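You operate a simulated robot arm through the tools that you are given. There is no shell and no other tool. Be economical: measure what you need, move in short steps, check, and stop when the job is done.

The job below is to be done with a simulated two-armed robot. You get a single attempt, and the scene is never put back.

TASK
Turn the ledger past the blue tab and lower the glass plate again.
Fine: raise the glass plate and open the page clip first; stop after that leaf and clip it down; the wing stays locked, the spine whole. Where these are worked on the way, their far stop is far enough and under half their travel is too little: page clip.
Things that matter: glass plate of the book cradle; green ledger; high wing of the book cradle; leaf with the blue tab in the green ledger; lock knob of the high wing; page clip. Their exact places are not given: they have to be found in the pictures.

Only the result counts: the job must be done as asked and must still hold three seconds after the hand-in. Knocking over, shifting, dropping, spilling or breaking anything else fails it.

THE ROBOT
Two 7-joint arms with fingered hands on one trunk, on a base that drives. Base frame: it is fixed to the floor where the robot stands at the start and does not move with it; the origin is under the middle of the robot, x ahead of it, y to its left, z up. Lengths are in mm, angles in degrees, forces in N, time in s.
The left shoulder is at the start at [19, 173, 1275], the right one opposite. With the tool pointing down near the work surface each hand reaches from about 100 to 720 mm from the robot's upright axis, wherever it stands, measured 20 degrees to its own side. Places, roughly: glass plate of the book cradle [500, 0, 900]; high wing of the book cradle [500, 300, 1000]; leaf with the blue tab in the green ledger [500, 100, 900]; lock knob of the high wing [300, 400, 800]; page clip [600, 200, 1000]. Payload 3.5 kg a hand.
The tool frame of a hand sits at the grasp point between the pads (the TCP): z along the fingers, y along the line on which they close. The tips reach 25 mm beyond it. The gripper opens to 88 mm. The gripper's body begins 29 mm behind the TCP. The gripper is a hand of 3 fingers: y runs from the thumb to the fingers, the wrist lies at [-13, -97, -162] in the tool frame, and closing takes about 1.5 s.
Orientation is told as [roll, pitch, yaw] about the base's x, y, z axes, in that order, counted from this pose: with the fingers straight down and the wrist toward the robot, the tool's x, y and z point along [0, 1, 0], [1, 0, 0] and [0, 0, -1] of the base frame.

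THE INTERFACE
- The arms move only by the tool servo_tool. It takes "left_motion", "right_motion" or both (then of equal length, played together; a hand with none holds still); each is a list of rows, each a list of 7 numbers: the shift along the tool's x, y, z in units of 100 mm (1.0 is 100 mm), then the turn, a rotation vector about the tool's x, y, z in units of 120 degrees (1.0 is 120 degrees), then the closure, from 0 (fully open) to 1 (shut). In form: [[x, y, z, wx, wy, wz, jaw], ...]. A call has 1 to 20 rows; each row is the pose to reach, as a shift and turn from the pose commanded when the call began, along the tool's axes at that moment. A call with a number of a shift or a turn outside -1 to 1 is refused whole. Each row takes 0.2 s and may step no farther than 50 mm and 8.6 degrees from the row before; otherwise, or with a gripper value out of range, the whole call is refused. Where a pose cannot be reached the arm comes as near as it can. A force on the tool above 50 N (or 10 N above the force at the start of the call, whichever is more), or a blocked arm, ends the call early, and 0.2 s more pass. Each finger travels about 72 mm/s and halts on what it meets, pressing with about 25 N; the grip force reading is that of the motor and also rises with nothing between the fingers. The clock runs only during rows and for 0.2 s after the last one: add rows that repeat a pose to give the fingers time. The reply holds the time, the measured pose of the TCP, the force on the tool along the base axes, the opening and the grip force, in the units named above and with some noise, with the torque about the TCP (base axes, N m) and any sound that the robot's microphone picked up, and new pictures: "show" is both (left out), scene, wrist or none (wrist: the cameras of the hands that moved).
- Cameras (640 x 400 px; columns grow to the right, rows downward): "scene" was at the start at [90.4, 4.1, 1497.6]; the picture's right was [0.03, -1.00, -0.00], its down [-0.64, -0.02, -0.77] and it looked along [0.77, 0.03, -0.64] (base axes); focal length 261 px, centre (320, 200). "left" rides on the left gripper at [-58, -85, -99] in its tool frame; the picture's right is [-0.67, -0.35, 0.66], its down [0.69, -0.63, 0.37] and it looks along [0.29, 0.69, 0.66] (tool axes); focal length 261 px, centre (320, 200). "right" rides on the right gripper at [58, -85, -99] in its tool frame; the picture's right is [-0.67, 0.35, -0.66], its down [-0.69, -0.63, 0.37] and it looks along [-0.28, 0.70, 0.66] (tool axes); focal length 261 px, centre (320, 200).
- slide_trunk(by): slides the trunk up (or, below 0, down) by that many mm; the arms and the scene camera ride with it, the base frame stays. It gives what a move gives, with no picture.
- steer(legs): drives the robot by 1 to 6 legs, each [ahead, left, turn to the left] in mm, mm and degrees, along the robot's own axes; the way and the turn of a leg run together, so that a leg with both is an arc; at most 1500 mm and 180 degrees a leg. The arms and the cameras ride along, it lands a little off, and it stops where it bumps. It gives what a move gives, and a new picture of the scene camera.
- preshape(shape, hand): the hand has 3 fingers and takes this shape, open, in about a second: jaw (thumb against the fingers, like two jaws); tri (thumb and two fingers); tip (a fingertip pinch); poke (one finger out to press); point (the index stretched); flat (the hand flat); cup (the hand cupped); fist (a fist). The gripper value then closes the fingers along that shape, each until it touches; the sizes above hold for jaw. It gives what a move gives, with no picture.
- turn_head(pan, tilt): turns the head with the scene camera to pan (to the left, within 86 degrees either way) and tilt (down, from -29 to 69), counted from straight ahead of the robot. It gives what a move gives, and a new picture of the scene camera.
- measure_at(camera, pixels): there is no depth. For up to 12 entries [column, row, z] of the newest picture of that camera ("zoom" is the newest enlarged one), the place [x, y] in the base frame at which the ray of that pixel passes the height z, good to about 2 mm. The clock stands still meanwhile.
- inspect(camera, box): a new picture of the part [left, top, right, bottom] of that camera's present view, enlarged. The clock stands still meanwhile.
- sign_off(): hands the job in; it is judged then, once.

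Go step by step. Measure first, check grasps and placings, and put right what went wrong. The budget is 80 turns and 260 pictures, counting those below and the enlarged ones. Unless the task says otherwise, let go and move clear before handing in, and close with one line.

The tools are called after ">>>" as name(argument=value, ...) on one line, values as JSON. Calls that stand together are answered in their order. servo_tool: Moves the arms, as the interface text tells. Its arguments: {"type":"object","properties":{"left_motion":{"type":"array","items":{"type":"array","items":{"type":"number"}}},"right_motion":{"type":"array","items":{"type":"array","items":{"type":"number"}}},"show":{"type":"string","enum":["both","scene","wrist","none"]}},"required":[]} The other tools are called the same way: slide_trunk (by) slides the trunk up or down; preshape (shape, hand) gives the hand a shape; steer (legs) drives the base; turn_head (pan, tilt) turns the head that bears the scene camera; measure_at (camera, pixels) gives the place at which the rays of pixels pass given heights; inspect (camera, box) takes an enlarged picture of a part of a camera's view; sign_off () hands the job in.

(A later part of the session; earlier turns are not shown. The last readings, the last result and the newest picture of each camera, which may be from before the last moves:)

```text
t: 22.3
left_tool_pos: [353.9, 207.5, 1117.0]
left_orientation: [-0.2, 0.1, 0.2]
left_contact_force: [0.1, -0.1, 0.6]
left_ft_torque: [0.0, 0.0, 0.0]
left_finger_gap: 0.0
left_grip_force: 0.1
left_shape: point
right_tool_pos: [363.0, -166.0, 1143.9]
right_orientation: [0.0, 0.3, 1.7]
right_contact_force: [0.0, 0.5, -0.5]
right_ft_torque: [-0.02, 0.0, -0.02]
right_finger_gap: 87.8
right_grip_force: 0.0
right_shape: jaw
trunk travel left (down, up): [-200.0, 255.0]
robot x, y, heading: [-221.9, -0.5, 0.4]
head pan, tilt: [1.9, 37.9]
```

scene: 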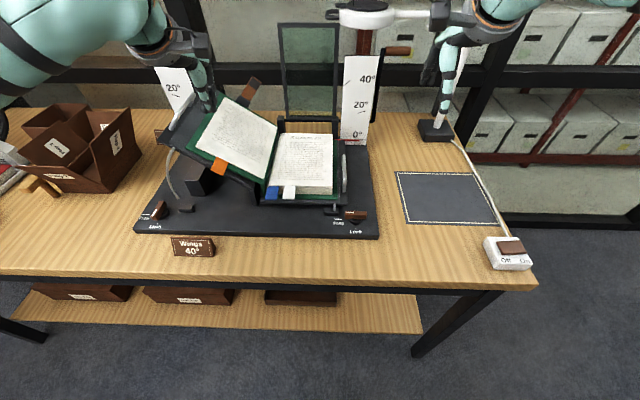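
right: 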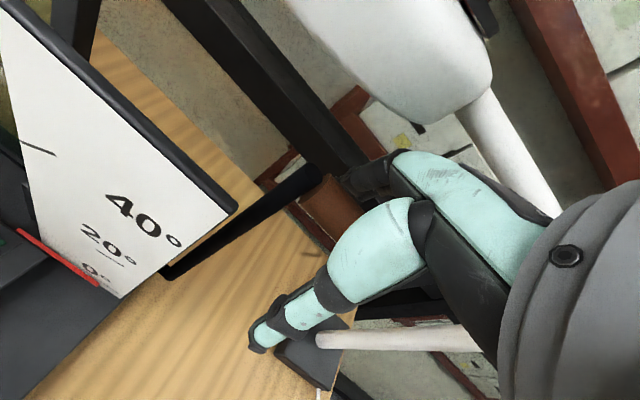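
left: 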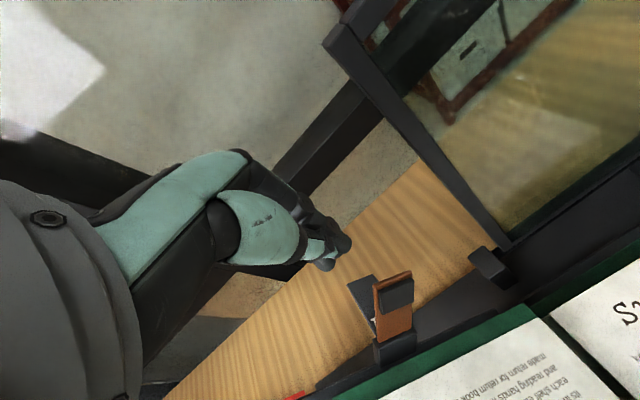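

Now test the forward tilt of the left hand while moving toward [310,145,1060].

>>> servo_tool(left_motion=[[-0.1, -0.08, 0.1, -0.07, 0, 0, 0], [-0.2, -0.16, 0.2, -0.14, 0, 0, 0], [-0.3, -0.24, 0.3, -0.21, 0, 0, 0], [-0.4, -0.32, 0.4, -0.28, 0, 0, 0], [-0.5, -0.4, 0.5, -0.35, 0, 0, 0], [-0.6, -0.45, 0.6, -0.42, 0, 0, 0]], show="both")

```text
t: 23.7
left_tool_pos: [308.6, 148.5, 1057.8]
left_orientation: [-0.1, -50.4, 0.4]
left_contact_force: [0.3, -0.3, 0.1]
left_ft_torque: [0.0, 0.02, 0.01]
left_finger_gap: 0.0
left_grip_force: 0.0
left_shape: point
right_tool_pos: [362.6, -166.3, 1143.5]
right_orientation: [0.1, 0.3, 1.8]
right_contact_force: [0.3, -0.4, 0.3]
right_ft_torque: [-0.04, 0.0, -0.01]
right_finger_gap: 87.6
right_grip_force: 0.0
right_shape: jaw
trunk travel left (down, up): [-200.0, 255.0]
robot x, y, heading: [-224.1, -4.7, -0.2]
head pan, tilt: [1.9, 37.9]
```

scene: 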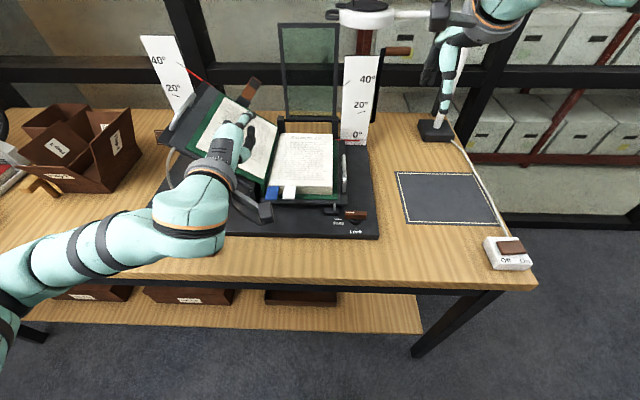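
left: 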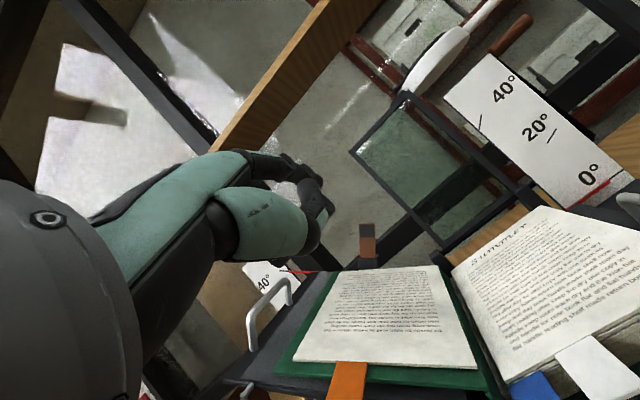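

50° tilt works here. Look at the finger's shape closely.

>>> inspect(camera="scene", box=[180, 90, 320, 230])

>>> inspect(camera="left", box=[120, 130, 360, 290])

```text
2.86 times, centred on (250, 160) of scene
```

zoom: 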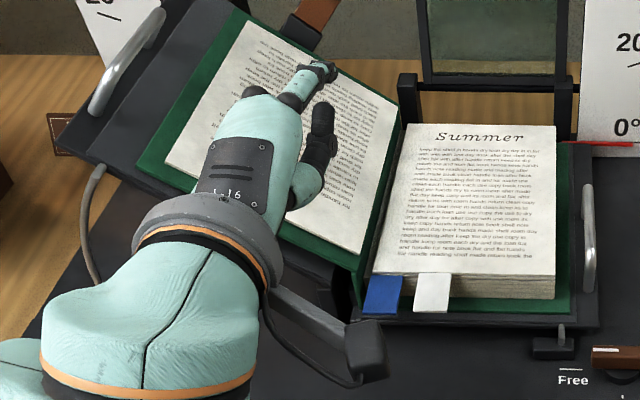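

```text
2.50 times, centred on (240, 210) of left
```

zoom: 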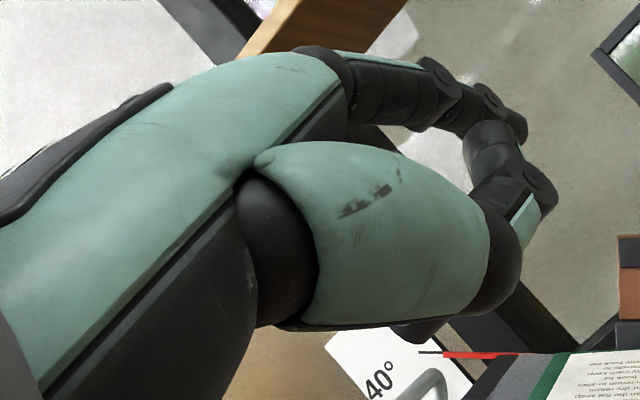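

Compare with the "poke" shape.

>>> preshape(shape="poke", hand="left")

>>> inspect(camera="scene", box=[210, 90, 280, 160])

>>> inspect(camera="left", box=[180, 130, 360, 290])

```text
t: 24.6
left_tool_pos: [309.4, 146.7, 1056.7]
left_orientation: [0.0, -50.4, 0.3]
left_contact_force: [0.3, 0.6, 0.3]
left_ft_torque: [-0.01, 0.01, -0.04]
left_finger_gap: 0.0
left_grip_force: 0.0
left_shape: poke
right_tool_pos: [363.5, -166.5, 1144.1]
right_orientation: [0.1, 0.3, 1.7]
right_contact_force: [0.0, 0.4, 0.0]
right_ft_torque: [-0.01, 0.0, 0.03]
right_finger_gap: 87.6
right_grip_force: 0.1
right_shape: jaw
trunk travel left (down, up): [-200.0, 255.0]
robot x, y, heading: [-220.7, 0.4, -0.1]
head pan, tilt: [1.9, 37.9]
```

```text
5.71 times, centred on (245, 125) of scene
```

zoom: 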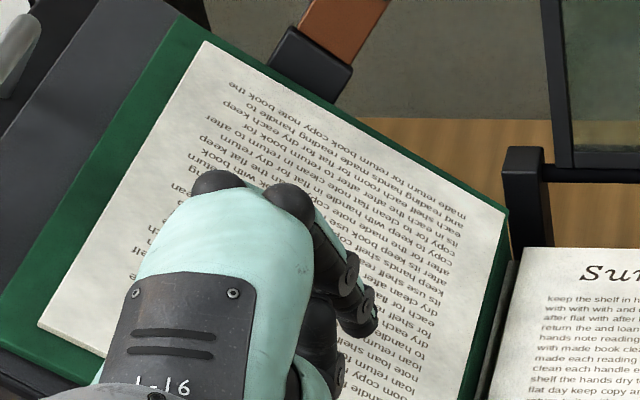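

```text
2.50 times, centred on (270, 210) of left
```

zoom: 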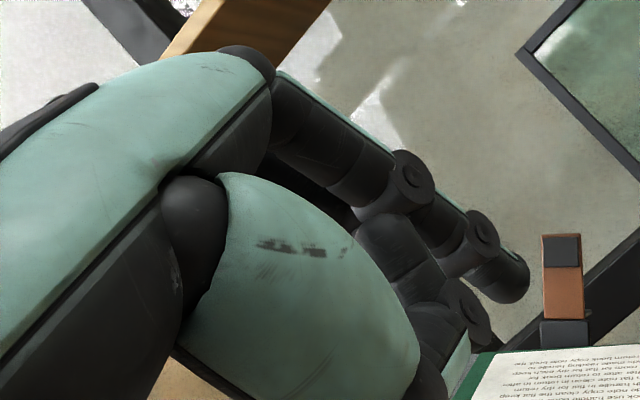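

Poke bends down; the closed jaw wedge, whose geometry I know, is better. I go back to jaw, close, and lower it in front of the tab.

>>> preshape(shape="jaw", hand="left")

>>> servo_tool(left_motion=[[-0.03, -0.28, 0.19, 0, 0, 0, 0.4], [-0.06, -0.56, 0.38, 0, 0, 0, 0.8], [-0.09, -0.83, 0.57, 0, 0, 0, 1], [-0.09, -0.83, 0.57, 0, 0, 0, 1], [-0.09, -0.83, 0.57, 0, 0, 0, 1], [-0.09, -0.83, 0.57, 0, 0, 0, 1], [-0.09, -0.83, 0.57, 0, 0, 0, 1], [-0.09, -0.83, 0.57, 0, 0, 0, 1]], show="both")

>>> inspect(camera="scene", box=[220, 130, 320, 230])

```text
t: 25.5
left_tool_pos: [309.7, 148.5, 1057.6]
left_orientation: [-0.1, -50.3, 0.2]
left_contact_force: [0.0, -0.6, 0.5]
left_ft_torque: [0.03, 0.0, -0.03]
left_finger_gap: 87.9
left_grip_force: 0.1
left_shape: jaw
right_tool_pos: [361.8, -164.8, 1142.2]
right_orientation: [0.0, 0.4, 1.6]
right_contact_force: [-0.2, -0.3, 0.4]
right_ft_torque: [0.02, 0.01, 0.03]
right_finger_gap: 87.6
right_grip_force: 0.1
right_shape: jaw
trunk travel left (down, up): [-200.0, 255.0]
robot x, y, heading: [-224.5, 2.8, 0.2]
head pan, tilt: [1.9, 37.9]
```

```text
t: 27.3
left_tool_pos: [300.8, 139.5, 956.9]
left_orientation: [-0.2, -50.3, 0.2]
left_contact_force: [0.5, -0.4, -0.3]
left_ft_torque: [-0.02, 0.03, -0.04]
left_finger_gap: 0.0
left_grip_force: 24.8
left_shape: jaw
right_tool_pos: [361.2, -166.4, 1143.6]
right_orientation: [0.0, 0.4, 1.7]
right_contact_force: [0.3, 0.2, 0.0]
right_ft_torque: [-0.01, 0.0, -0.04]
right_finger_gap: 88.0
right_grip_force: 0.0
right_shape: jaw
trunk travel left (down, up): [-200.0, 255.0]
robot x, y, heading: [-223.1, 3.3, 0.3]
head pan, tilt: [1.9, 37.9]
```

scene: 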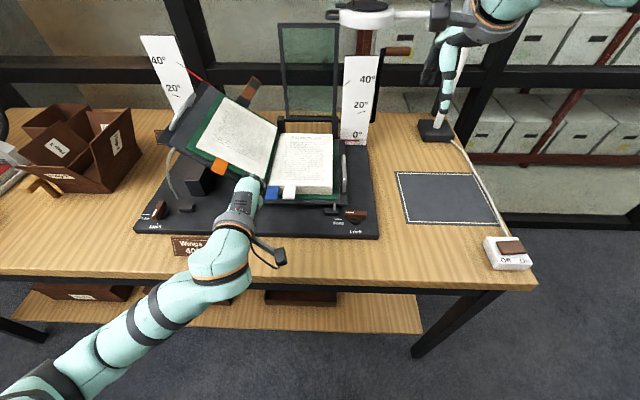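
left: 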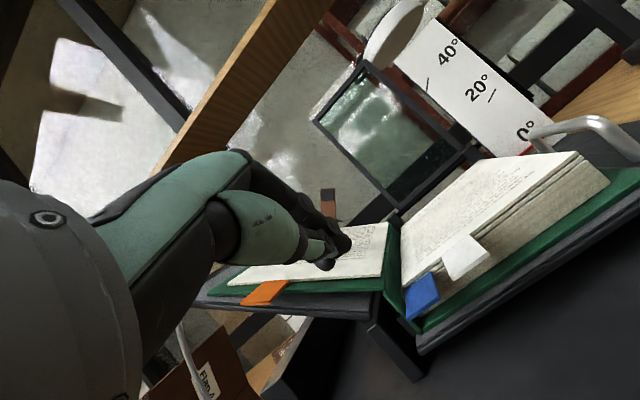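

```text
4.00 times, centred on (270, 180) of scene
```

zoom: 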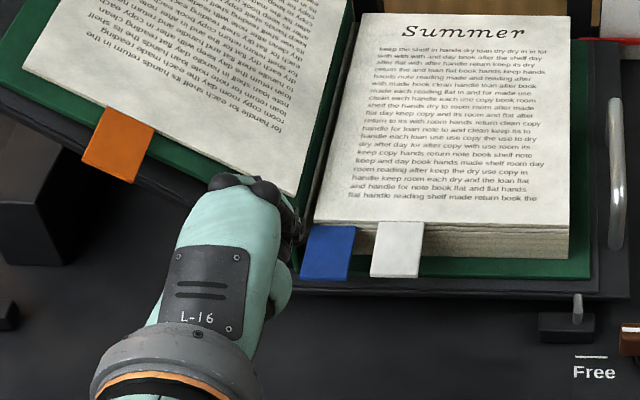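

>>> inspect(camera="left", box=[370, 200, 530, 360])

>>> measure_at(camera="scene", pixels=[[265.5, 199, 880], [276.5, 199, 880], [268.5, 186, 880], [278.5, 186, 880], [283, 199, 880], [265, 204, 860], [349, 189, 880]])

>>> measure_at(camera="left", pixels=[[407, 321, 880], [438, 305, 880], [404, 291, 880], [435, 275, 880], [456, 281, 880]])

```text
2.50 times, centred on (450, 280) of left
```

zoom: 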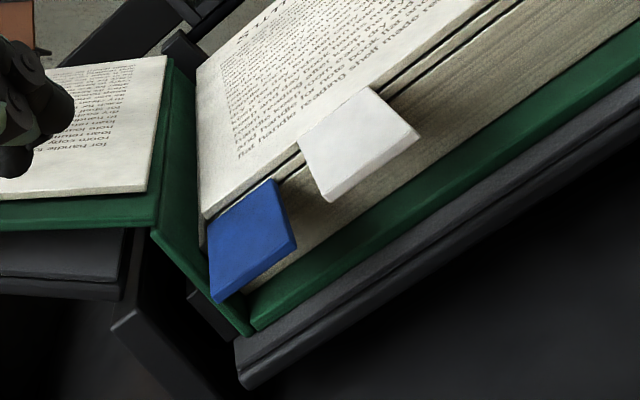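

```text
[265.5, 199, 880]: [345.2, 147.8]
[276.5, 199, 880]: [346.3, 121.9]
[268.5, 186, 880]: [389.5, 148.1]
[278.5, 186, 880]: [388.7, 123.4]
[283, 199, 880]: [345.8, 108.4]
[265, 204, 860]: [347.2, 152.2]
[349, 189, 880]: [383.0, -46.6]
```

```text
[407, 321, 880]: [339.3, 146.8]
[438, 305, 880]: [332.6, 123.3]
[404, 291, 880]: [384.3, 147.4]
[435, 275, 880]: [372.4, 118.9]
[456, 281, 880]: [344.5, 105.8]
```

Blue may be on a different layer than white; zoom more.

>>> inspect(camera="left", box=[395, 230, 475, 290])

>>> inspect(camera="scene", box=[255, 170, 315, 210])

>>> inspect(camera="left", box=[520, 120, 640, 220])

```text
6.67 times, centred on (435, 260) of left
```

zoom: 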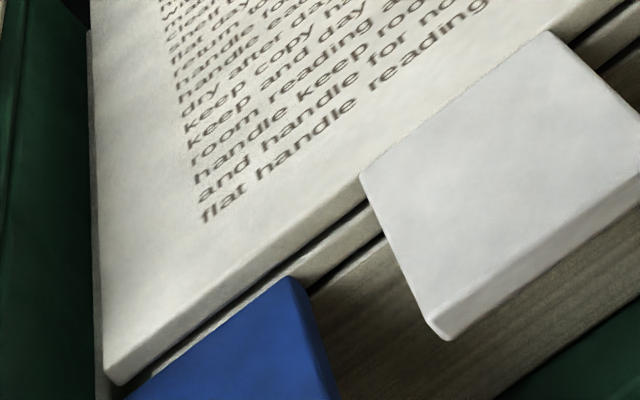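

```text
10.00 times, centred on (285, 190) of scene
```

zoom: 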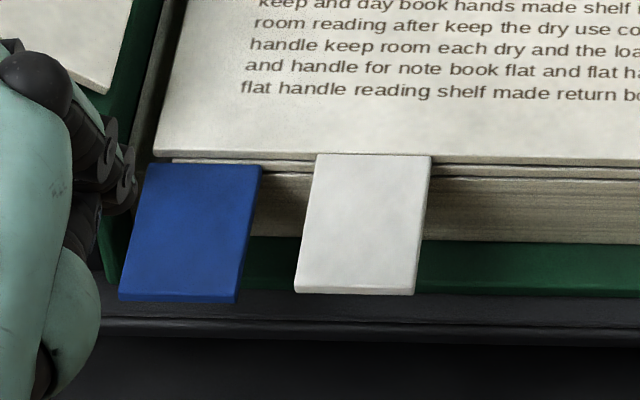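

```text
4.00 times, centred on (580, 170) of left
```

zoom: 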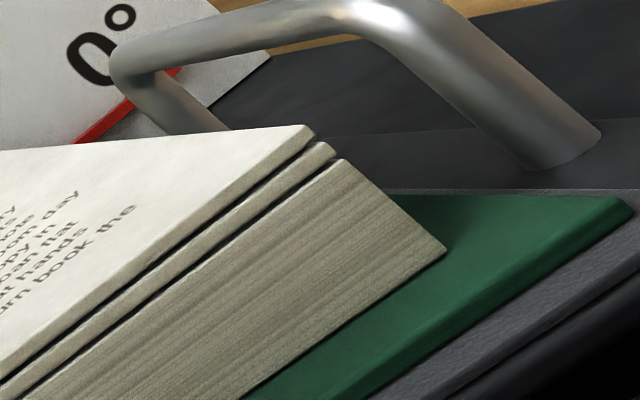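

The top leaf bears the white tab, blue is the second leaf, and beneath is the block; lifting blue carries white with it, which is what's wanted. I move the closed fingers below/in front of the blue tab (tip ≈[352,135,874]).

>>> servo_tool(left_motion=[[-0.03, -0.24, 0.21, 0, 0, 0, 1], [-0.06, -0.48, 0.42, 0, 0, 0, 1], [-0.09, -0.71, 0.64, 0, 0, 0, 1], [-0.09, -0.65, 0.71, 0, 0, 0, 1]], show="both")

>>> inspect(camera="left", box=[290, 180, 450, 300])

>>> inspect(camera="scene", box=[240, 160, 320, 220])

```text
t: 28.3
left_tool_pos: [314.0, 130.0, 860.7]
left_orientation: [-0.1, -50.4, 0.2]
left_contact_force: [0.1, -0.1, -0.4]
left_ft_torque: [-0.02, -0.03, -0.02]
left_finger_gap: 0.0
left_grip_force: 24.6
left_shape: jaw
right_tool_pos: [362.9, -166.0, 1144.1]
right_orientation: [0.0, 0.3, 1.7]
right_contact_force: [-0.2, 0.2, -0.1]
right_ft_torque: [-0.01, 0.03, 0.02]
right_finger_gap: 87.7
right_grip_force: 0.0
right_shape: jaw
trunk travel left (down, up): [-200.0, 255.0]
robot x, y, heading: [-218.2, 0.9, -0.1]
head pan, tilt: [1.9, 37.9]
```

scene: 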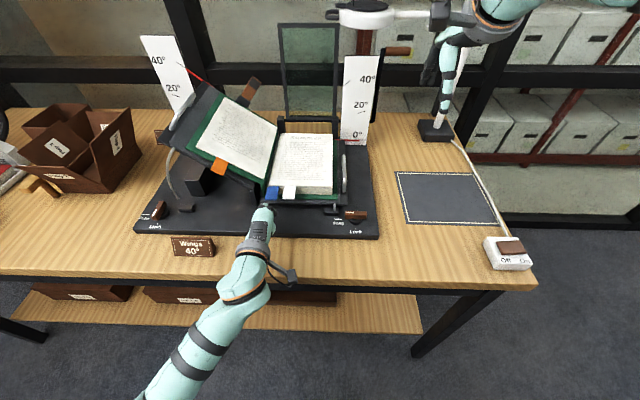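
left: 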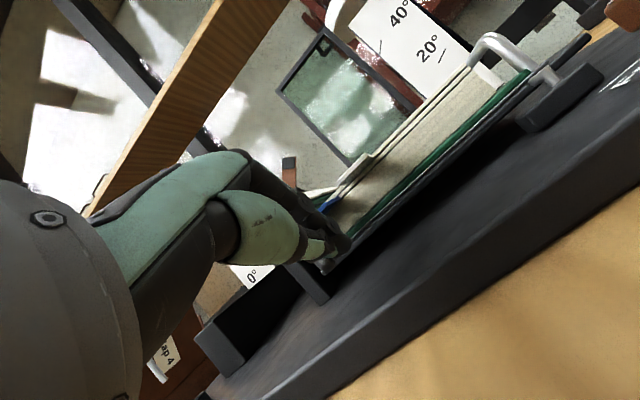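

```text
3.33 times, centred on (370, 240) of left
```

zoom: 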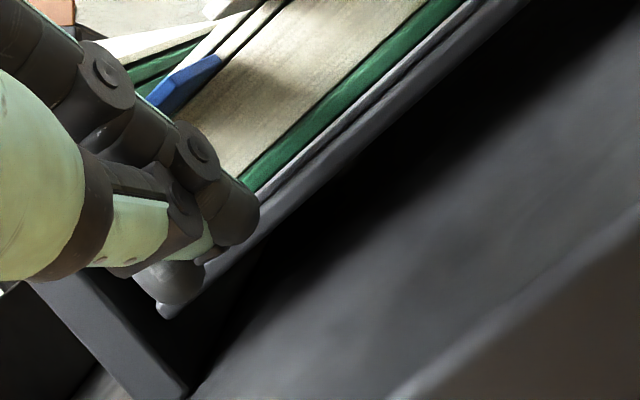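

```text
6.67 times, centred on (280, 190) of scene
```

zoom: 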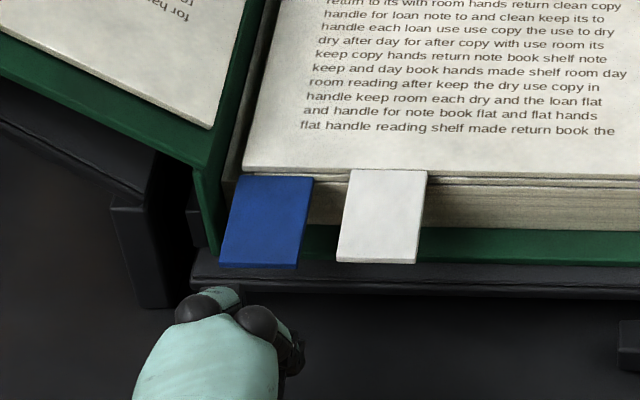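

Tip is ~[333,130,845], just in front of and below the tab. Slide forward ~24 mm.

>>> servo_tool(left_motion=[[0, 0.06, 0.06, 0, 0, 0, 1], [0, 0.12, 0.11, 0, 0, 0, 1], [0, 0.18, 0.17, 0, 0, 0, 1]], show="none")

>>> inspect(camera="left", box=[290, 180, 450, 300])

>>> inspect(camera="scene", box=[240, 160, 320, 220])

```text
t: 29.1
left_tool_pos: [337.1, 130.0, 866.6]
left_orientation: [-0.1, -50.4, 0.3]
left_contact_force: [-8.7, 1.0, 0.0]
left_ft_torque: [0.01, -0.04, 0.11]
left_finger_gap: 0.0
left_grip_force: 25.0
left_shape: jaw
right_tool_pos: [360.5, -165.9, 1145.4]
right_orientation: [-0.1, 0.2, 1.7]
right_contact_force: [-0.6, -0.3, -0.1]
right_ft_torque: [0.0, -0.01, -0.02]
right_finger_gap: 87.8
right_grip_force: 0.1
right_shape: jaw
trunk travel left (down, up): [-200.0, 255.0]
robot x, y, heading: [-223.3, -2.6, 0.3]
head pan, tilt: [1.9, 37.9]
```

```text
3.33 times, centred on (370, 240) of left
```

zoom: 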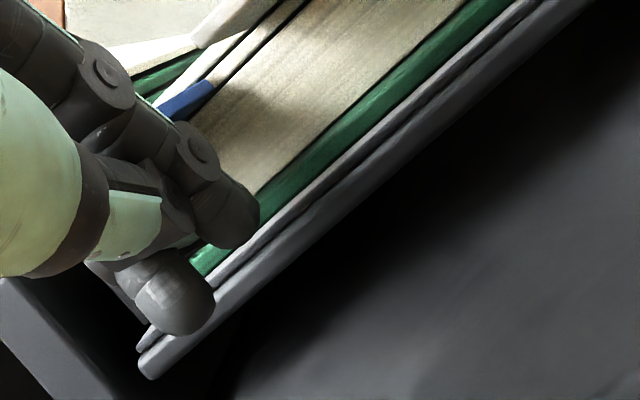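

```text
6.67 times, centred on (280, 190) of scene
```

zoom: 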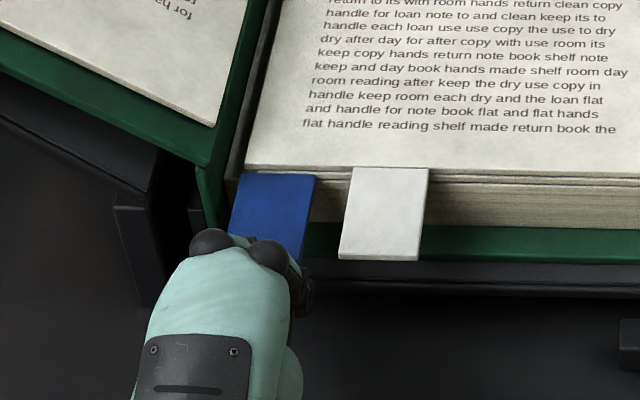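

8.7 N toward me: touching the tab/wing edge. Ease back 2 mm and lift 16 mm.

>>> servo_tool(left_motion=[[0, 0.02, -0.04, 0, 0, 0, 1], [0, 0.06, -0.07, 0, 0, 0, 1], [0, 0.11, -0.12, 0, 0, 0, 1]], show="none")

>>> inspect(camera="left", box=[290, 180, 450, 300])

>>> inspect(camera="scene", box=[240, 160, 320, 220])

```text
t: 29.9
left_tool_pos: [336.7, 129.7, 880.6]
left_orientation: [-0.2, -50.3, 0.2]
left_contact_force: [-3.5, -4.1, -1.1]
left_ft_torque: [-0.01, 0.06, -0.03]
left_finger_gap: 0.0
left_grip_force: 25.1
left_shape: jaw
right_tool_pos: [363.3, -167.4, 1144.0]
right_orientation: [0.0, 0.3, 1.6]
right_contact_force: [-0.8, -0.2, -0.3]
right_ft_torque: [0.01, 0.01, -0.02]
right_finger_gap: 87.6
right_grip_force: 0.1
right_shape: jaw
trunk travel left (down, up): [-200.0, 255.0]
robot x, y, heading: [-223.7, -1.6, 0.1]
head pan, tilt: [1.9, 37.9]
```

```text
3.33 times, centred on (370, 240) of left
```

zoom: 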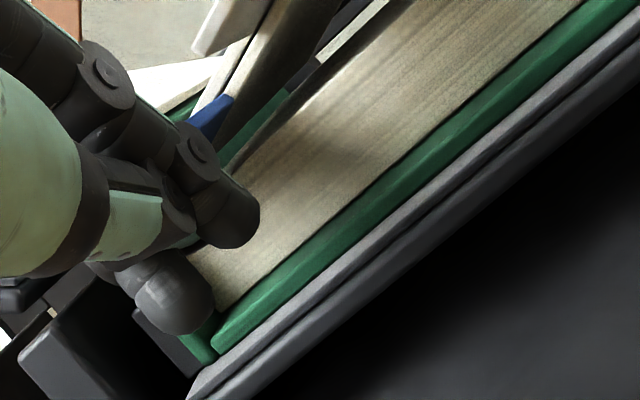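

```text
6.67 times, centred on (280, 190) of scene
```

zoom: 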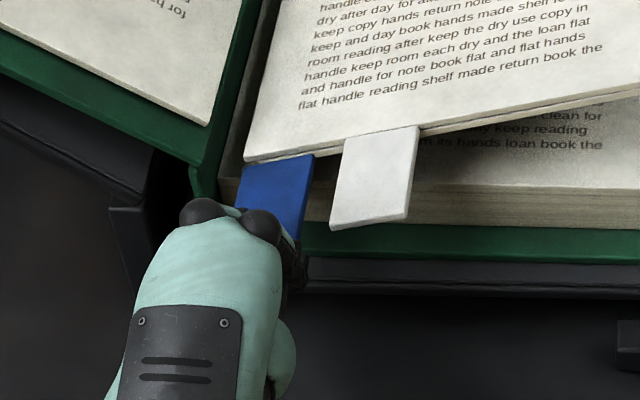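

Both leaves (blue with white on top) rise together; the block stays. Continue: up 22, a little right and forward.

>>> servo_tool(left_motion=[[-0.03, 0.07, -0.03, 0, 0, 0, 1], [-0.06, 0.14, -0.06, 0, 0, 0, 1], [-0.1, 0.22, -0.08, 0, 0, 0, 1]], show="none")

>>> inspect(camera="left", box=[280, 140, 480, 300])

>>> inspect(camera="scene", box=[220, 130, 340, 220])

```text
t: 30.7
left_tool_pos: [344.1, 120.0, 903.6]
left_orientation: [0.0, -50.5, 0.3]
left_contact_force: [-5.8, 1.6, 0.3]
left_ft_torque: [-0.02, 0.03, 0.02]
left_finger_gap: 0.4
left_grip_force: 24.8
left_shape: jaw
right_tool_pos: [362.8, -166.6, 1143.3]
right_orientation: [0.0, 0.3, 1.7]
right_contact_force: [-0.5, 0.2, 0.1]
right_ft_torque: [-0.01, -0.01, -0.04]
right_finger_gap: 87.7
right_grip_force: 0.1
right_shape: jaw
trunk travel left (down, up): [-200.0, 255.0]
robot x, y, heading: [-221.6, 2.0, 0.0]
head pan, tilt: [1.9, 37.9]
```

```text
2.50 times, centred on (380, 220) of left
```

zoom: 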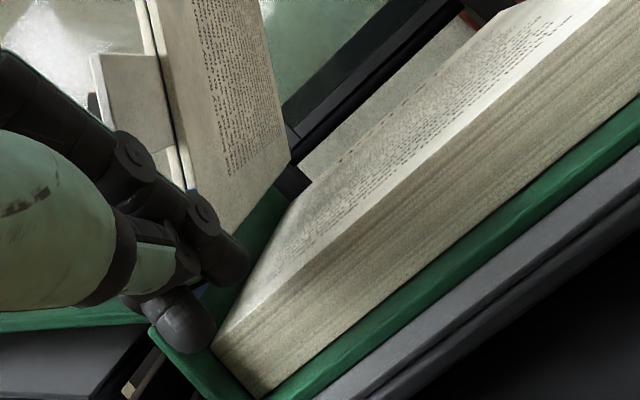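

```text
4.44 times, centred on (280, 175) of scene
```

zoom: 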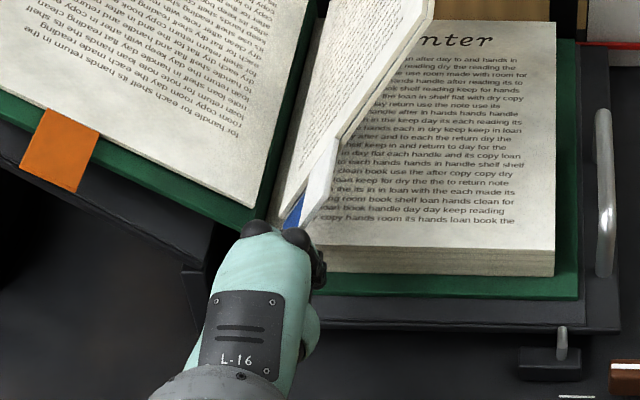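

Leaves are at ~60°, finger under them on the right. Raise 14, go forward 15, then push left 40 mm to take them past vertical.

>>> servo_tool(left_motion=[[0, 0.11, -0.09, 0, 0, 0, 1], [0, 0.2, 0.03, 0, 0, 0, 1], [0.1, 0.2, 0.03, 0, 0, 0, 1], [0.2, 0.2, 0.03, 0, 0, 0, 1], [0.3, 0.2, 0.03, 0, 0, 0, 1], [0.4, 0.2, 0.03, 0, 0, 0, 1]], show="none")

>>> inspect(camera="left", box=[280, 140, 480, 300])

>>> inspect(camera="scene", box=[190, 90, 350, 220])

```text
t: 32.1
left_tool_pos: [358.4, 157.4, 918.8]
left_orientation: [0.0, -50.6, 0.0]
left_contact_force: [-5.2, -14.2, 4.7]
left_ft_torque: [-0.02, -0.05, -0.24]
left_finger_gap: 0.2
left_grip_force: 24.6
left_shape: jaw
right_tool_pos: [361.6, -169.8, 1144.1]
right_orientation: [0.1, 0.2, 1.7]
right_contact_force: [0.6, -0.2, 0.3]
right_ft_torque: [0.02, -0.03, 0.01]
right_finger_gap: 87.3
right_grip_force: 0.0
right_shape: jaw
trunk travel left (down, up): [-200.0, 255.0]
robot x, y, heading: [-216.6, -1.2, 0.1]
head pan, tilt: [1.9, 37.9]
```

```text
2.50 times, centred on (380, 220) of left
```

zoom: 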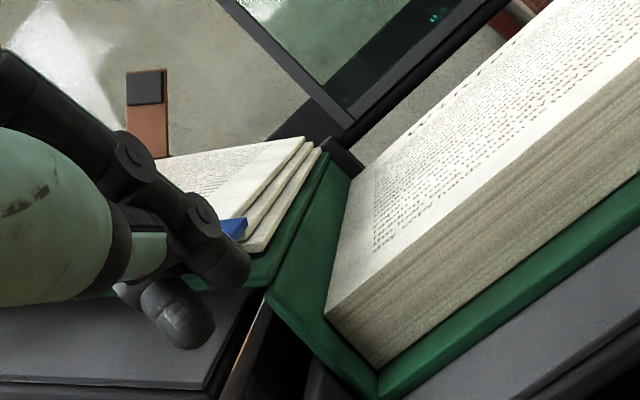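

```text
3.08 times, centred on (270, 155) of scene
```

zoom: 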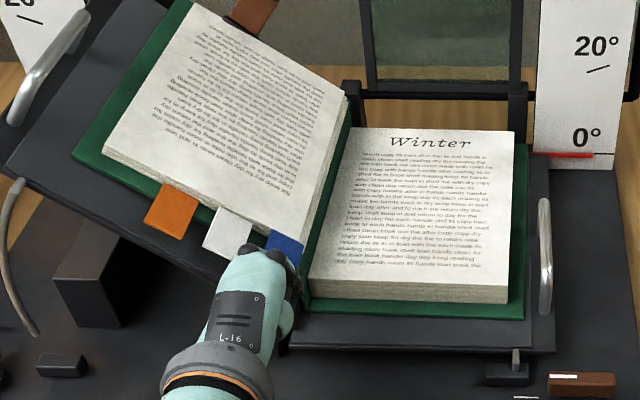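

The white and blue leaves now lie on the left; the right block shows "Winter". Back the finger off right, then back and up.

>>> servo_tool(left_motion=[[-0.12, 0.05, -0.03, 0, 0, 0, 1], [-0.18, -0.1, -0.25, 0, 0, 0, 1], [-0.18, 0.0, -0.6, 0, 0, 0, 1], [-0.18, 0.3, -0.95, 0, 0, 0, 1]], show="scene")

>>> inspect(camera="scene", box=[190, 90, 350, 220])

```text
t: 33.1
left_tool_pos: [304.7, 151.6, 997.1]
left_orientation: [4.3, -50.3, -2.6]
left_contact_force: [0.6, 0.0, 0.4]
left_ft_torque: [0.02, -0.02, -0.02]
left_finger_gap: 0.0
left_grip_force: 24.9
left_shape: jaw
right_tool_pos: [362.7, -166.7, 1143.7]
right_orientation: [0.0, 0.3, 1.6]
right_contact_force: [-0.4, 0.3, -0.1]
right_ft_torque: [0.0, -0.01, 0.0]
right_finger_gap: 87.8
right_grip_force: 0.0
right_shape: jaw
trunk travel left (down, up): [-200.0, 255.0]
robot x, y, heading: [-220.7, -1.0, 0.2]
head pan, tilt: [1.9, 37.9]
```

scene: 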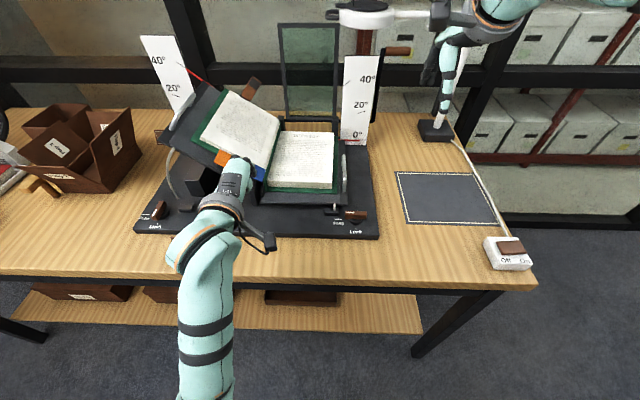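

```text
3.08 times, centred on (270, 155) of scene
```

zoom: 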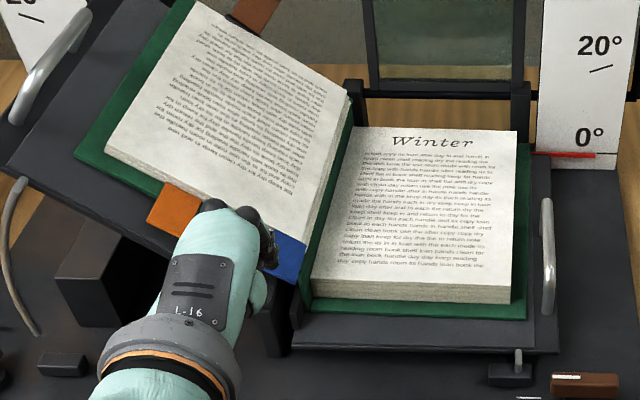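

Leaves rest on the left page. Raise and untilt the left hand, then drive forward 220 mm.

>>> servo_tool(left_motion=[[0.08, 0.13, -0.11, 0.07, 0, 0, 1], [0.16, 0.26, -0.22, 0.14, 0, 0, 1], [0.24, 0.4, -0.33, 0.21, 0, 0, 1], [0.32, 0.53, -0.44, 0.28, 0, 0, 1], [0.4, 0.66, -0.55, 0.35, 0, 0, 1], [0.5, 0.8, -0.66, 0.42, 0, 0, 1]], show="none")

>>> steer(legs=[[221, 0, 0]])

```text
t: 34.7
left_tool_pos: [305.9, 230.2, 1110.9]
left_orientation: [1.4, -1.0, 4.9]
left_contact_force: [-0.8, -0.2, 0.2]
left_ft_torque: [-0.02, -0.03, -0.02]
left_finger_gap: 0.1
left_grip_force: 25.3
left_shape: jaw
right_tool_pos: [362.5, -166.8, 1144.1]
right_orientation: [0.0, 0.3, 1.8]
right_contact_force: [0.9, -0.8, -0.4]
right_ft_torque: [-0.02, -0.02, 0.01]
right_finger_gap: 87.7
right_grip_force: 0.0
right_shape: jaw
trunk travel left (down, up): [-200.0, 255.0]
robot x, y, heading: [-221.9, -2.3, -0.0]
head pan, tilt: [1.9, 37.9]
stopped in row 6 (left hand): the arm was blocked; the commanded pose is now the measured one
```

```text
t: 36.4
left_tool_pos: [528.5, 231.1, 1112.1]
left_orientation: [1.5, -1.0, 5.0]
left_contact_force: [0.2, -1.4, 0.0]
left_ft_torque: [0.02, -0.04, 0.02]
left_finger_gap: 0.1
left_grip_force: 24.7
left_shape: jaw
right_tool_pos: [583.4, -163.2, 1144.8]
right_orientation: [0.0, 0.2, 2.0]
right_contact_force: [0.5, 0.7, -0.4]
right_ft_torque: [0.03, 0.04, -0.02]
right_finger_gap: 87.5
right_grip_force: 0.0
right_shape: jaw
trunk travel left (down, up): [-200.0, 255.0]
robot x, y, heading: [-4.6, 0.5, 0.6]
head pan, tilt: [1.9, 37.9]
```

scene: 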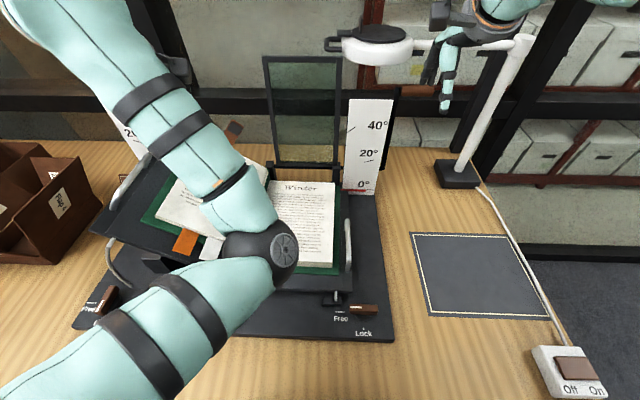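

The left arm's elbow now hangs in front of the camera, near px (270,250). I check how low it may be and view the book from the left wrist camera.

>>> measure_at(camera="scene", pixels=[[262, 260, 900], [262, 260, 1000], [262, 260, 1100], [262, 260, 1150]])

>>> inspect(camera="left", box=[0, 0, 640, 400])

>>> inspect(camera="right", box=[0, 0, 640, 400])

```text
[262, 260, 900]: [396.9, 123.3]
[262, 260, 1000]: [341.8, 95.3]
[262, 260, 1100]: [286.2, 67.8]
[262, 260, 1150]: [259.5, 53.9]
```

```text
1.00 times, centred on (320, 200) of left (not enlarged: the box is as wide or as high as the picture)
```

zoom: 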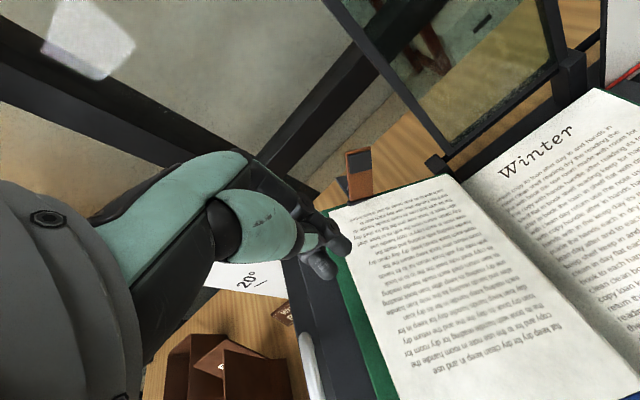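

```text
1.00 times, centred on (320, 200) of right (not enlarged: the box is as wide or as high as the picture)
```

zoom: 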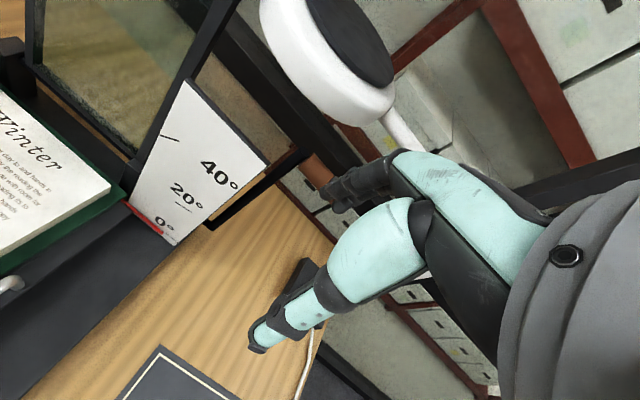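

The book is undisturbed. Extending the hand forward should straighten the elbow; move toward the clip at height.

>>> servo_tool(left_motion=[[-0.06, 0.22, 0, 0, 0, 0.01, 1], [-0.12, 0.44, 0, 0, 0, 0.02, 1], [-0.18, 0.66, 0, 0, 0, 0.03, 1], [-0.23, 0.88, 0, 0, 0, 0.042, 1]], show="both")

```text
t: 37.4
left_tool_pos: [617.8, 216.3, 1111.7]
left_orientation: [1.6, -0.7, -0.1]
left_contact_force: [-0.5, -0.7, 0.2]
left_ft_torque: [-0.01, 0.02, -0.01]
left_finger_gap: 0.0
left_grip_force: 24.7
left_shape: jaw
right_tool_pos: [584.2, -163.3, 1143.5]
right_orientation: [0.0, 0.4, 1.9]
right_contact_force: [-1.0, -0.2, -0.7]
right_ft_torque: [0.01, -0.02, 0.0]
right_finger_gap: 87.8
right_grip_force: 0.1
right_shape: jaw
trunk travel left (down, up): [-200.0, 255.0]
robot x, y, heading: [-3.2, 3.3, 0.2]
head pan, tilt: [1.9, 37.9]
```

scene: 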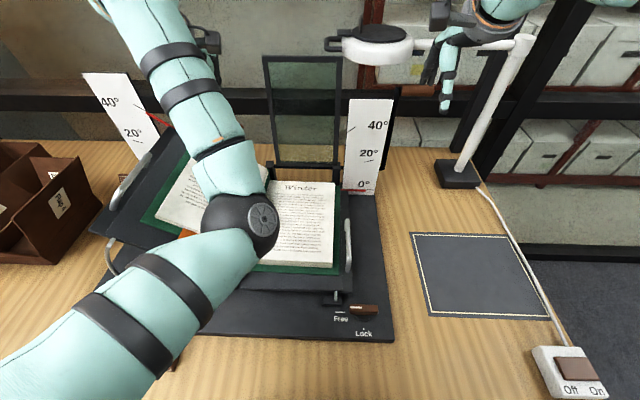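
left: 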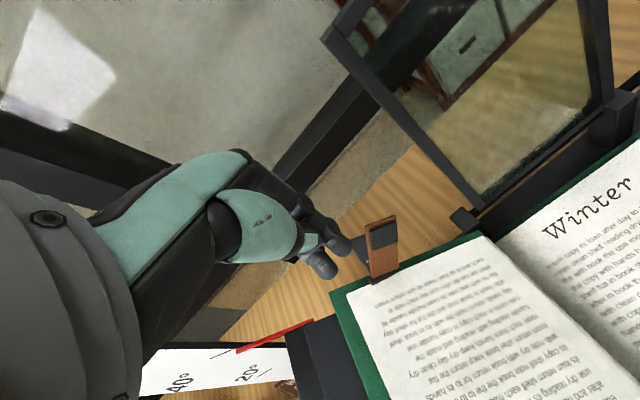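

The low elbow would hit the book if I went lower. Raising the trunk 200 mm gives room; I first pull the right hand back a little.

>>> servo_tool(right_motion=[[0, -0.4, 0, 0, 0, 0, 0], [0, -0.8, 0, 0, 0, 0, 0], [0, -1.0, 0, 0, 0, 0, 0]], show="none")

>>> slide_trunk(by=200)

>>> servo_tool(left_motion=[[0, 0.1, 0.3, 0, 0, 0, 1], [0, 0.2, 0.6, 0, 0, 0, 1], [0, 0.3, 0.95, 0, 0, 0, 1]], show="scene")

```text
t: 38.2
left_tool_pos: [616.8, 215.4, 1112.2]
left_orientation: [1.6, -0.9, -0.1]
left_contact_force: [-0.5, -0.7, -0.6]
left_ft_torque: [0.03, 0.03, -0.02]
left_finger_gap: 0.0
left_grip_force: 25.1
left_shape: jaw
right_tool_pos: [484.8, -168.7, 1145.0]
right_orientation: [0.0, 0.3, 1.9]
right_contact_force: [0.1, 0.6, -0.4]
right_ft_torque: [-0.03, -0.01, 0.0]
right_finger_gap: 87.4
right_grip_force: 0.0
right_shape: jaw
trunk travel left (down, up): [-200.0, 255.0]
robot x, y, heading: [3.2, -3.0, 0.0]
head pan, tilt: [1.9, 37.9]
```

```text
t: 40.4
left_tool_pos: [617.7, 216.4, 1311.3]
left_orientation: [1.7, -0.9, -0.1]
left_contact_force: [0.0, 0.1, -0.7]
left_ft_torque: [0.03, -0.02, 0.01]
left_finger_gap: 0.0
left_grip_force: 24.9
left_shape: jaw
right_tool_pos: [484.2, -168.1, 1344.4]
right_orientation: [0.0, 0.3, 1.9]
right_contact_force: [-0.3, -0.7, -0.1]
right_ft_torque: [-0.01, 0.01, 0.02]
right_finger_gap: 87.8
right_grip_force: 0.1
right_shape: jaw
trunk travel left (down, up): [-400.0, 55.0]
robot x, y, heading: [-0.0, 1.9, 0.4]
head pan, tilt: [1.9, 37.9]
```

```text
t: 41.2
left_tool_pos: [648.6, 218.3, 1216.1]
left_orientation: [1.6, -0.9, -0.1]
left_contact_force: [0.7, 0.4, -0.6]
left_ft_torque: [0.01, -0.01, 0.02]
left_finger_gap: 0.1
left_grip_force: 25.5
left_shape: jaw
right_tool_pos: [485.4, -166.6, 1344.3]
right_orientation: [0.0, 0.2, 1.8]
right_contact_force: [0.2, 0.2, 0.4]
right_ft_torque: [-0.01, 0.03, 0.03]
right_finger_gap: 87.8
right_grip_force: 0.1
right_shape: jaw
trunk travel left (down, up): [-400.0, 55.0]
robot x, y, heading: [-0.3, 1.9, 0.6]
head pan, tilt: [1.9, 37.9]
```

scene: 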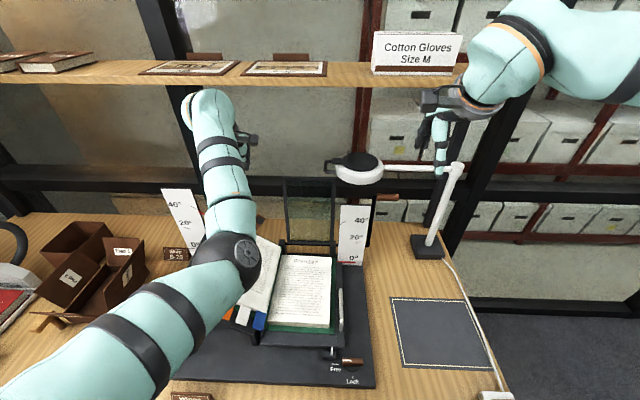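

Lower toward a point above/behind the clip jaw ([676,206]).

>>> servo_tool(left_motion=[[-0.04, 0.1, 0.34, 0, 0, 0, 1], [-0.08, 0.2, 0.68, 0, 0, 0, 1], [-0.12, 0.3, 1.0, 0, 0, 0, 1]], show="both")

>>> inspect(camera="left", box=[260, 140, 460, 300])

```text
t: 42.0
left_tool_pos: [680.3, 209.4, 1116.3]
left_orientation: [1.7, -0.8, 0.0]
left_contact_force: [-0.3, 0.1, -0.4]
left_ft_torque: [0.0, -0.03, -0.01]
left_finger_gap: 0.2
left_grip_force: 25.3
left_shape: jaw
right_tool_pos: [484.6, -167.3, 1344.6]
right_orientation: [-0.1, 0.3, 1.9]
right_contact_force: [0.2, 1.1, -0.3]
right_ft_torque: [-0.01, 0.03, -0.01]
right_finger_gap: 88.1
right_grip_force: 0.1
right_shape: jaw
trunk travel left (down, up): [-400.0, 55.0]
robot x, y, heading: [-0.2, -1.0, 0.3]
head pan, tilt: [1.9, 37.9]
```

scene: 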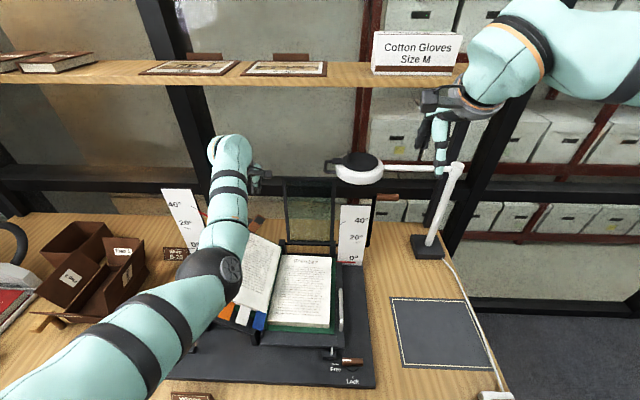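
left: 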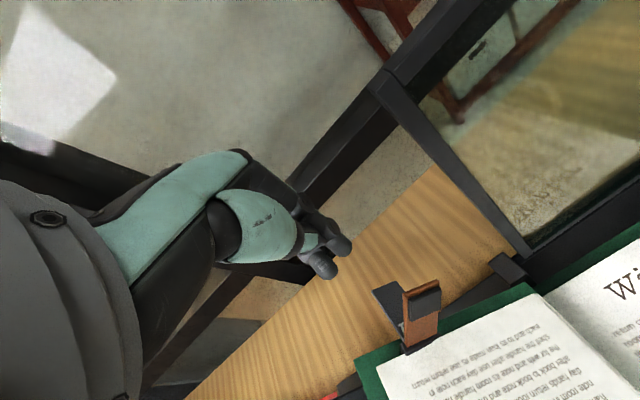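

```text
2.50 times, centred on (360, 220) of left
```

zoom: 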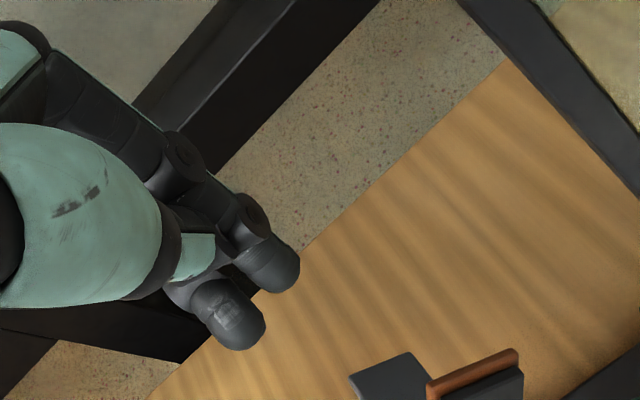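

Lower ~95 mm behind the jaw.

>>> servo_tool(left_motion=[[-0.01, 0, 0.35, 0, 0, 0, 1], [-0.02, 0, 0.7, 0, 0, 0, 1], [-0.03, 0, 0.98, 0, 0, 0, 1]], show="both")

>>> inspect(camera="scene", box=[200, 160, 300, 260])

```text
t: 42.8
left_tool_pos: [681.3, 207.4, 1018.4]
left_orientation: [1.6, -0.9, -0.1]
left_contact_force: [-0.2, 0.0, -0.9]
left_ft_torque: [-0.01, 0.01, -0.02]
left_finger_gap: 0.0
left_grip_force: 25.0
left_shape: jaw
right_tool_pos: [484.8, -167.4, 1345.0]
right_orientation: [-0.2, 0.3, 1.9]
right_contact_force: [0.3, 0.2, 0.3]
right_ft_torque: [-0.03, -0.03, -0.01]
right_finger_gap: 87.6
right_grip_force: 0.1
right_shape: jaw
trunk travel left (down, up): [-400.0, 55.0]
robot x, y, heading: [-2.6, 3.6, 0.2]
head pan, tilt: [1.9, 37.9]
```

scene: 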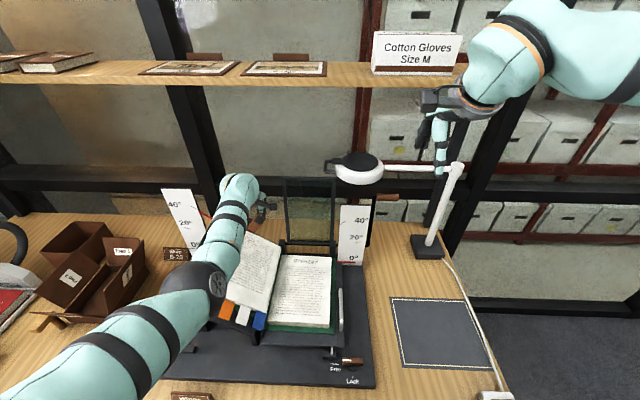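
left: 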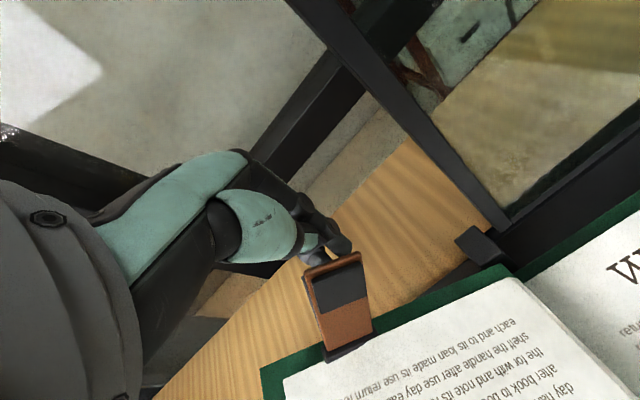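

```text
4.00 times, centred on (250, 210) of scene
```

zoom: 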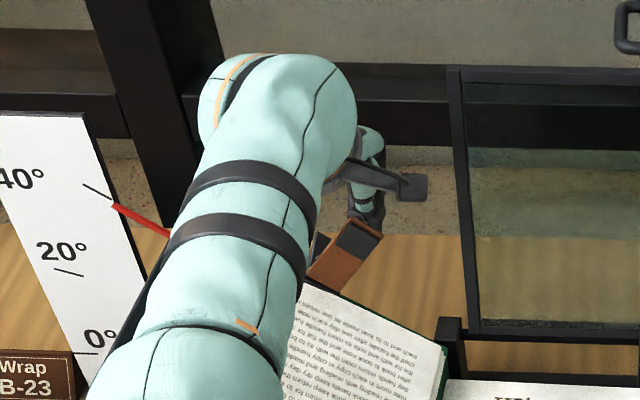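

The finger is behind the upright jaw (left px 335,250). Now pull it toward me along the closing arc, following the wing's slope.

>>> servo_tool(left_motion=[[0.08, -0.1, -0.07, 0, 0, 0, 1], [0.08, -0.22, -0.07, 0, 0, 0, 1], [0.08, -0.33, -0.07, 0, 0, 0, 1], [0.09, -0.43, -0.06, 0, 0, 0, 1], [0.09, -0.53, -0.06, 0, 0, 0, 1], [0.11, -0.61, -0.03, 0, 0, 0, 1], [0.13, -0.68, -0.01, 0, 0, 0, 1], [0.18, -0.78, 0.05, 0, 0, 0, 1], [0.22, -0.83, 0.09, 0, 0, 0, 1]], show="both")

>>> inspect(camera="left", box=[260, 180, 460, 340])

```text
t: 44.8
left_tool_pos: [601.1, 225.8, 1012.5]
left_orientation: [1.7, -1.2, -0.2]
left_contact_force: [12.6, -11.2, 15.8]
left_ft_torque: [-0.05, -0.1, -0.03]
left_finger_gap: 0.0
left_grip_force: 25.3
left_shape: jaw
right_tool_pos: [485.3, -172.4, 1342.7]
right_orientation: [0.1, 0.3, 1.8]
right_contact_force: [-0.5, 0.7, 0.9]
right_ft_torque: [0.0, 0.0, 0.04]
right_finger_gap: 87.9
right_grip_force: 0.1
right_shape: jaw
trunk travel left (down, up): [-400.0, 55.0]
robot x, y, heading: [-2.3, -3.9, 0.3]
head pan, tilt: [1.9, 37.9]
```

scene: 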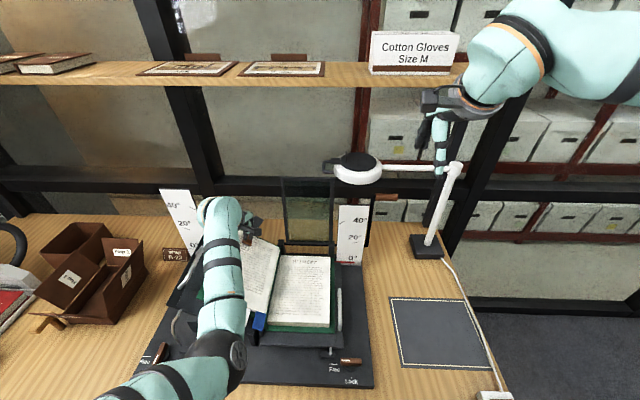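
left: 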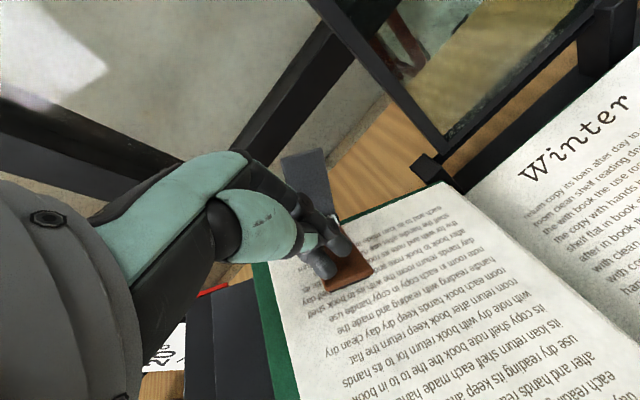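

```text
2.50 times, centred on (360, 260) of left
```

zoom: 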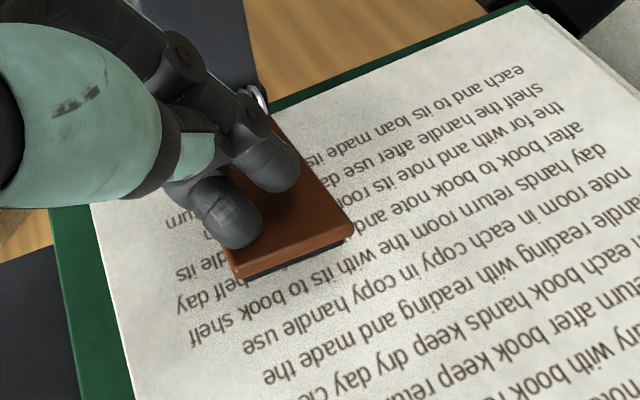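

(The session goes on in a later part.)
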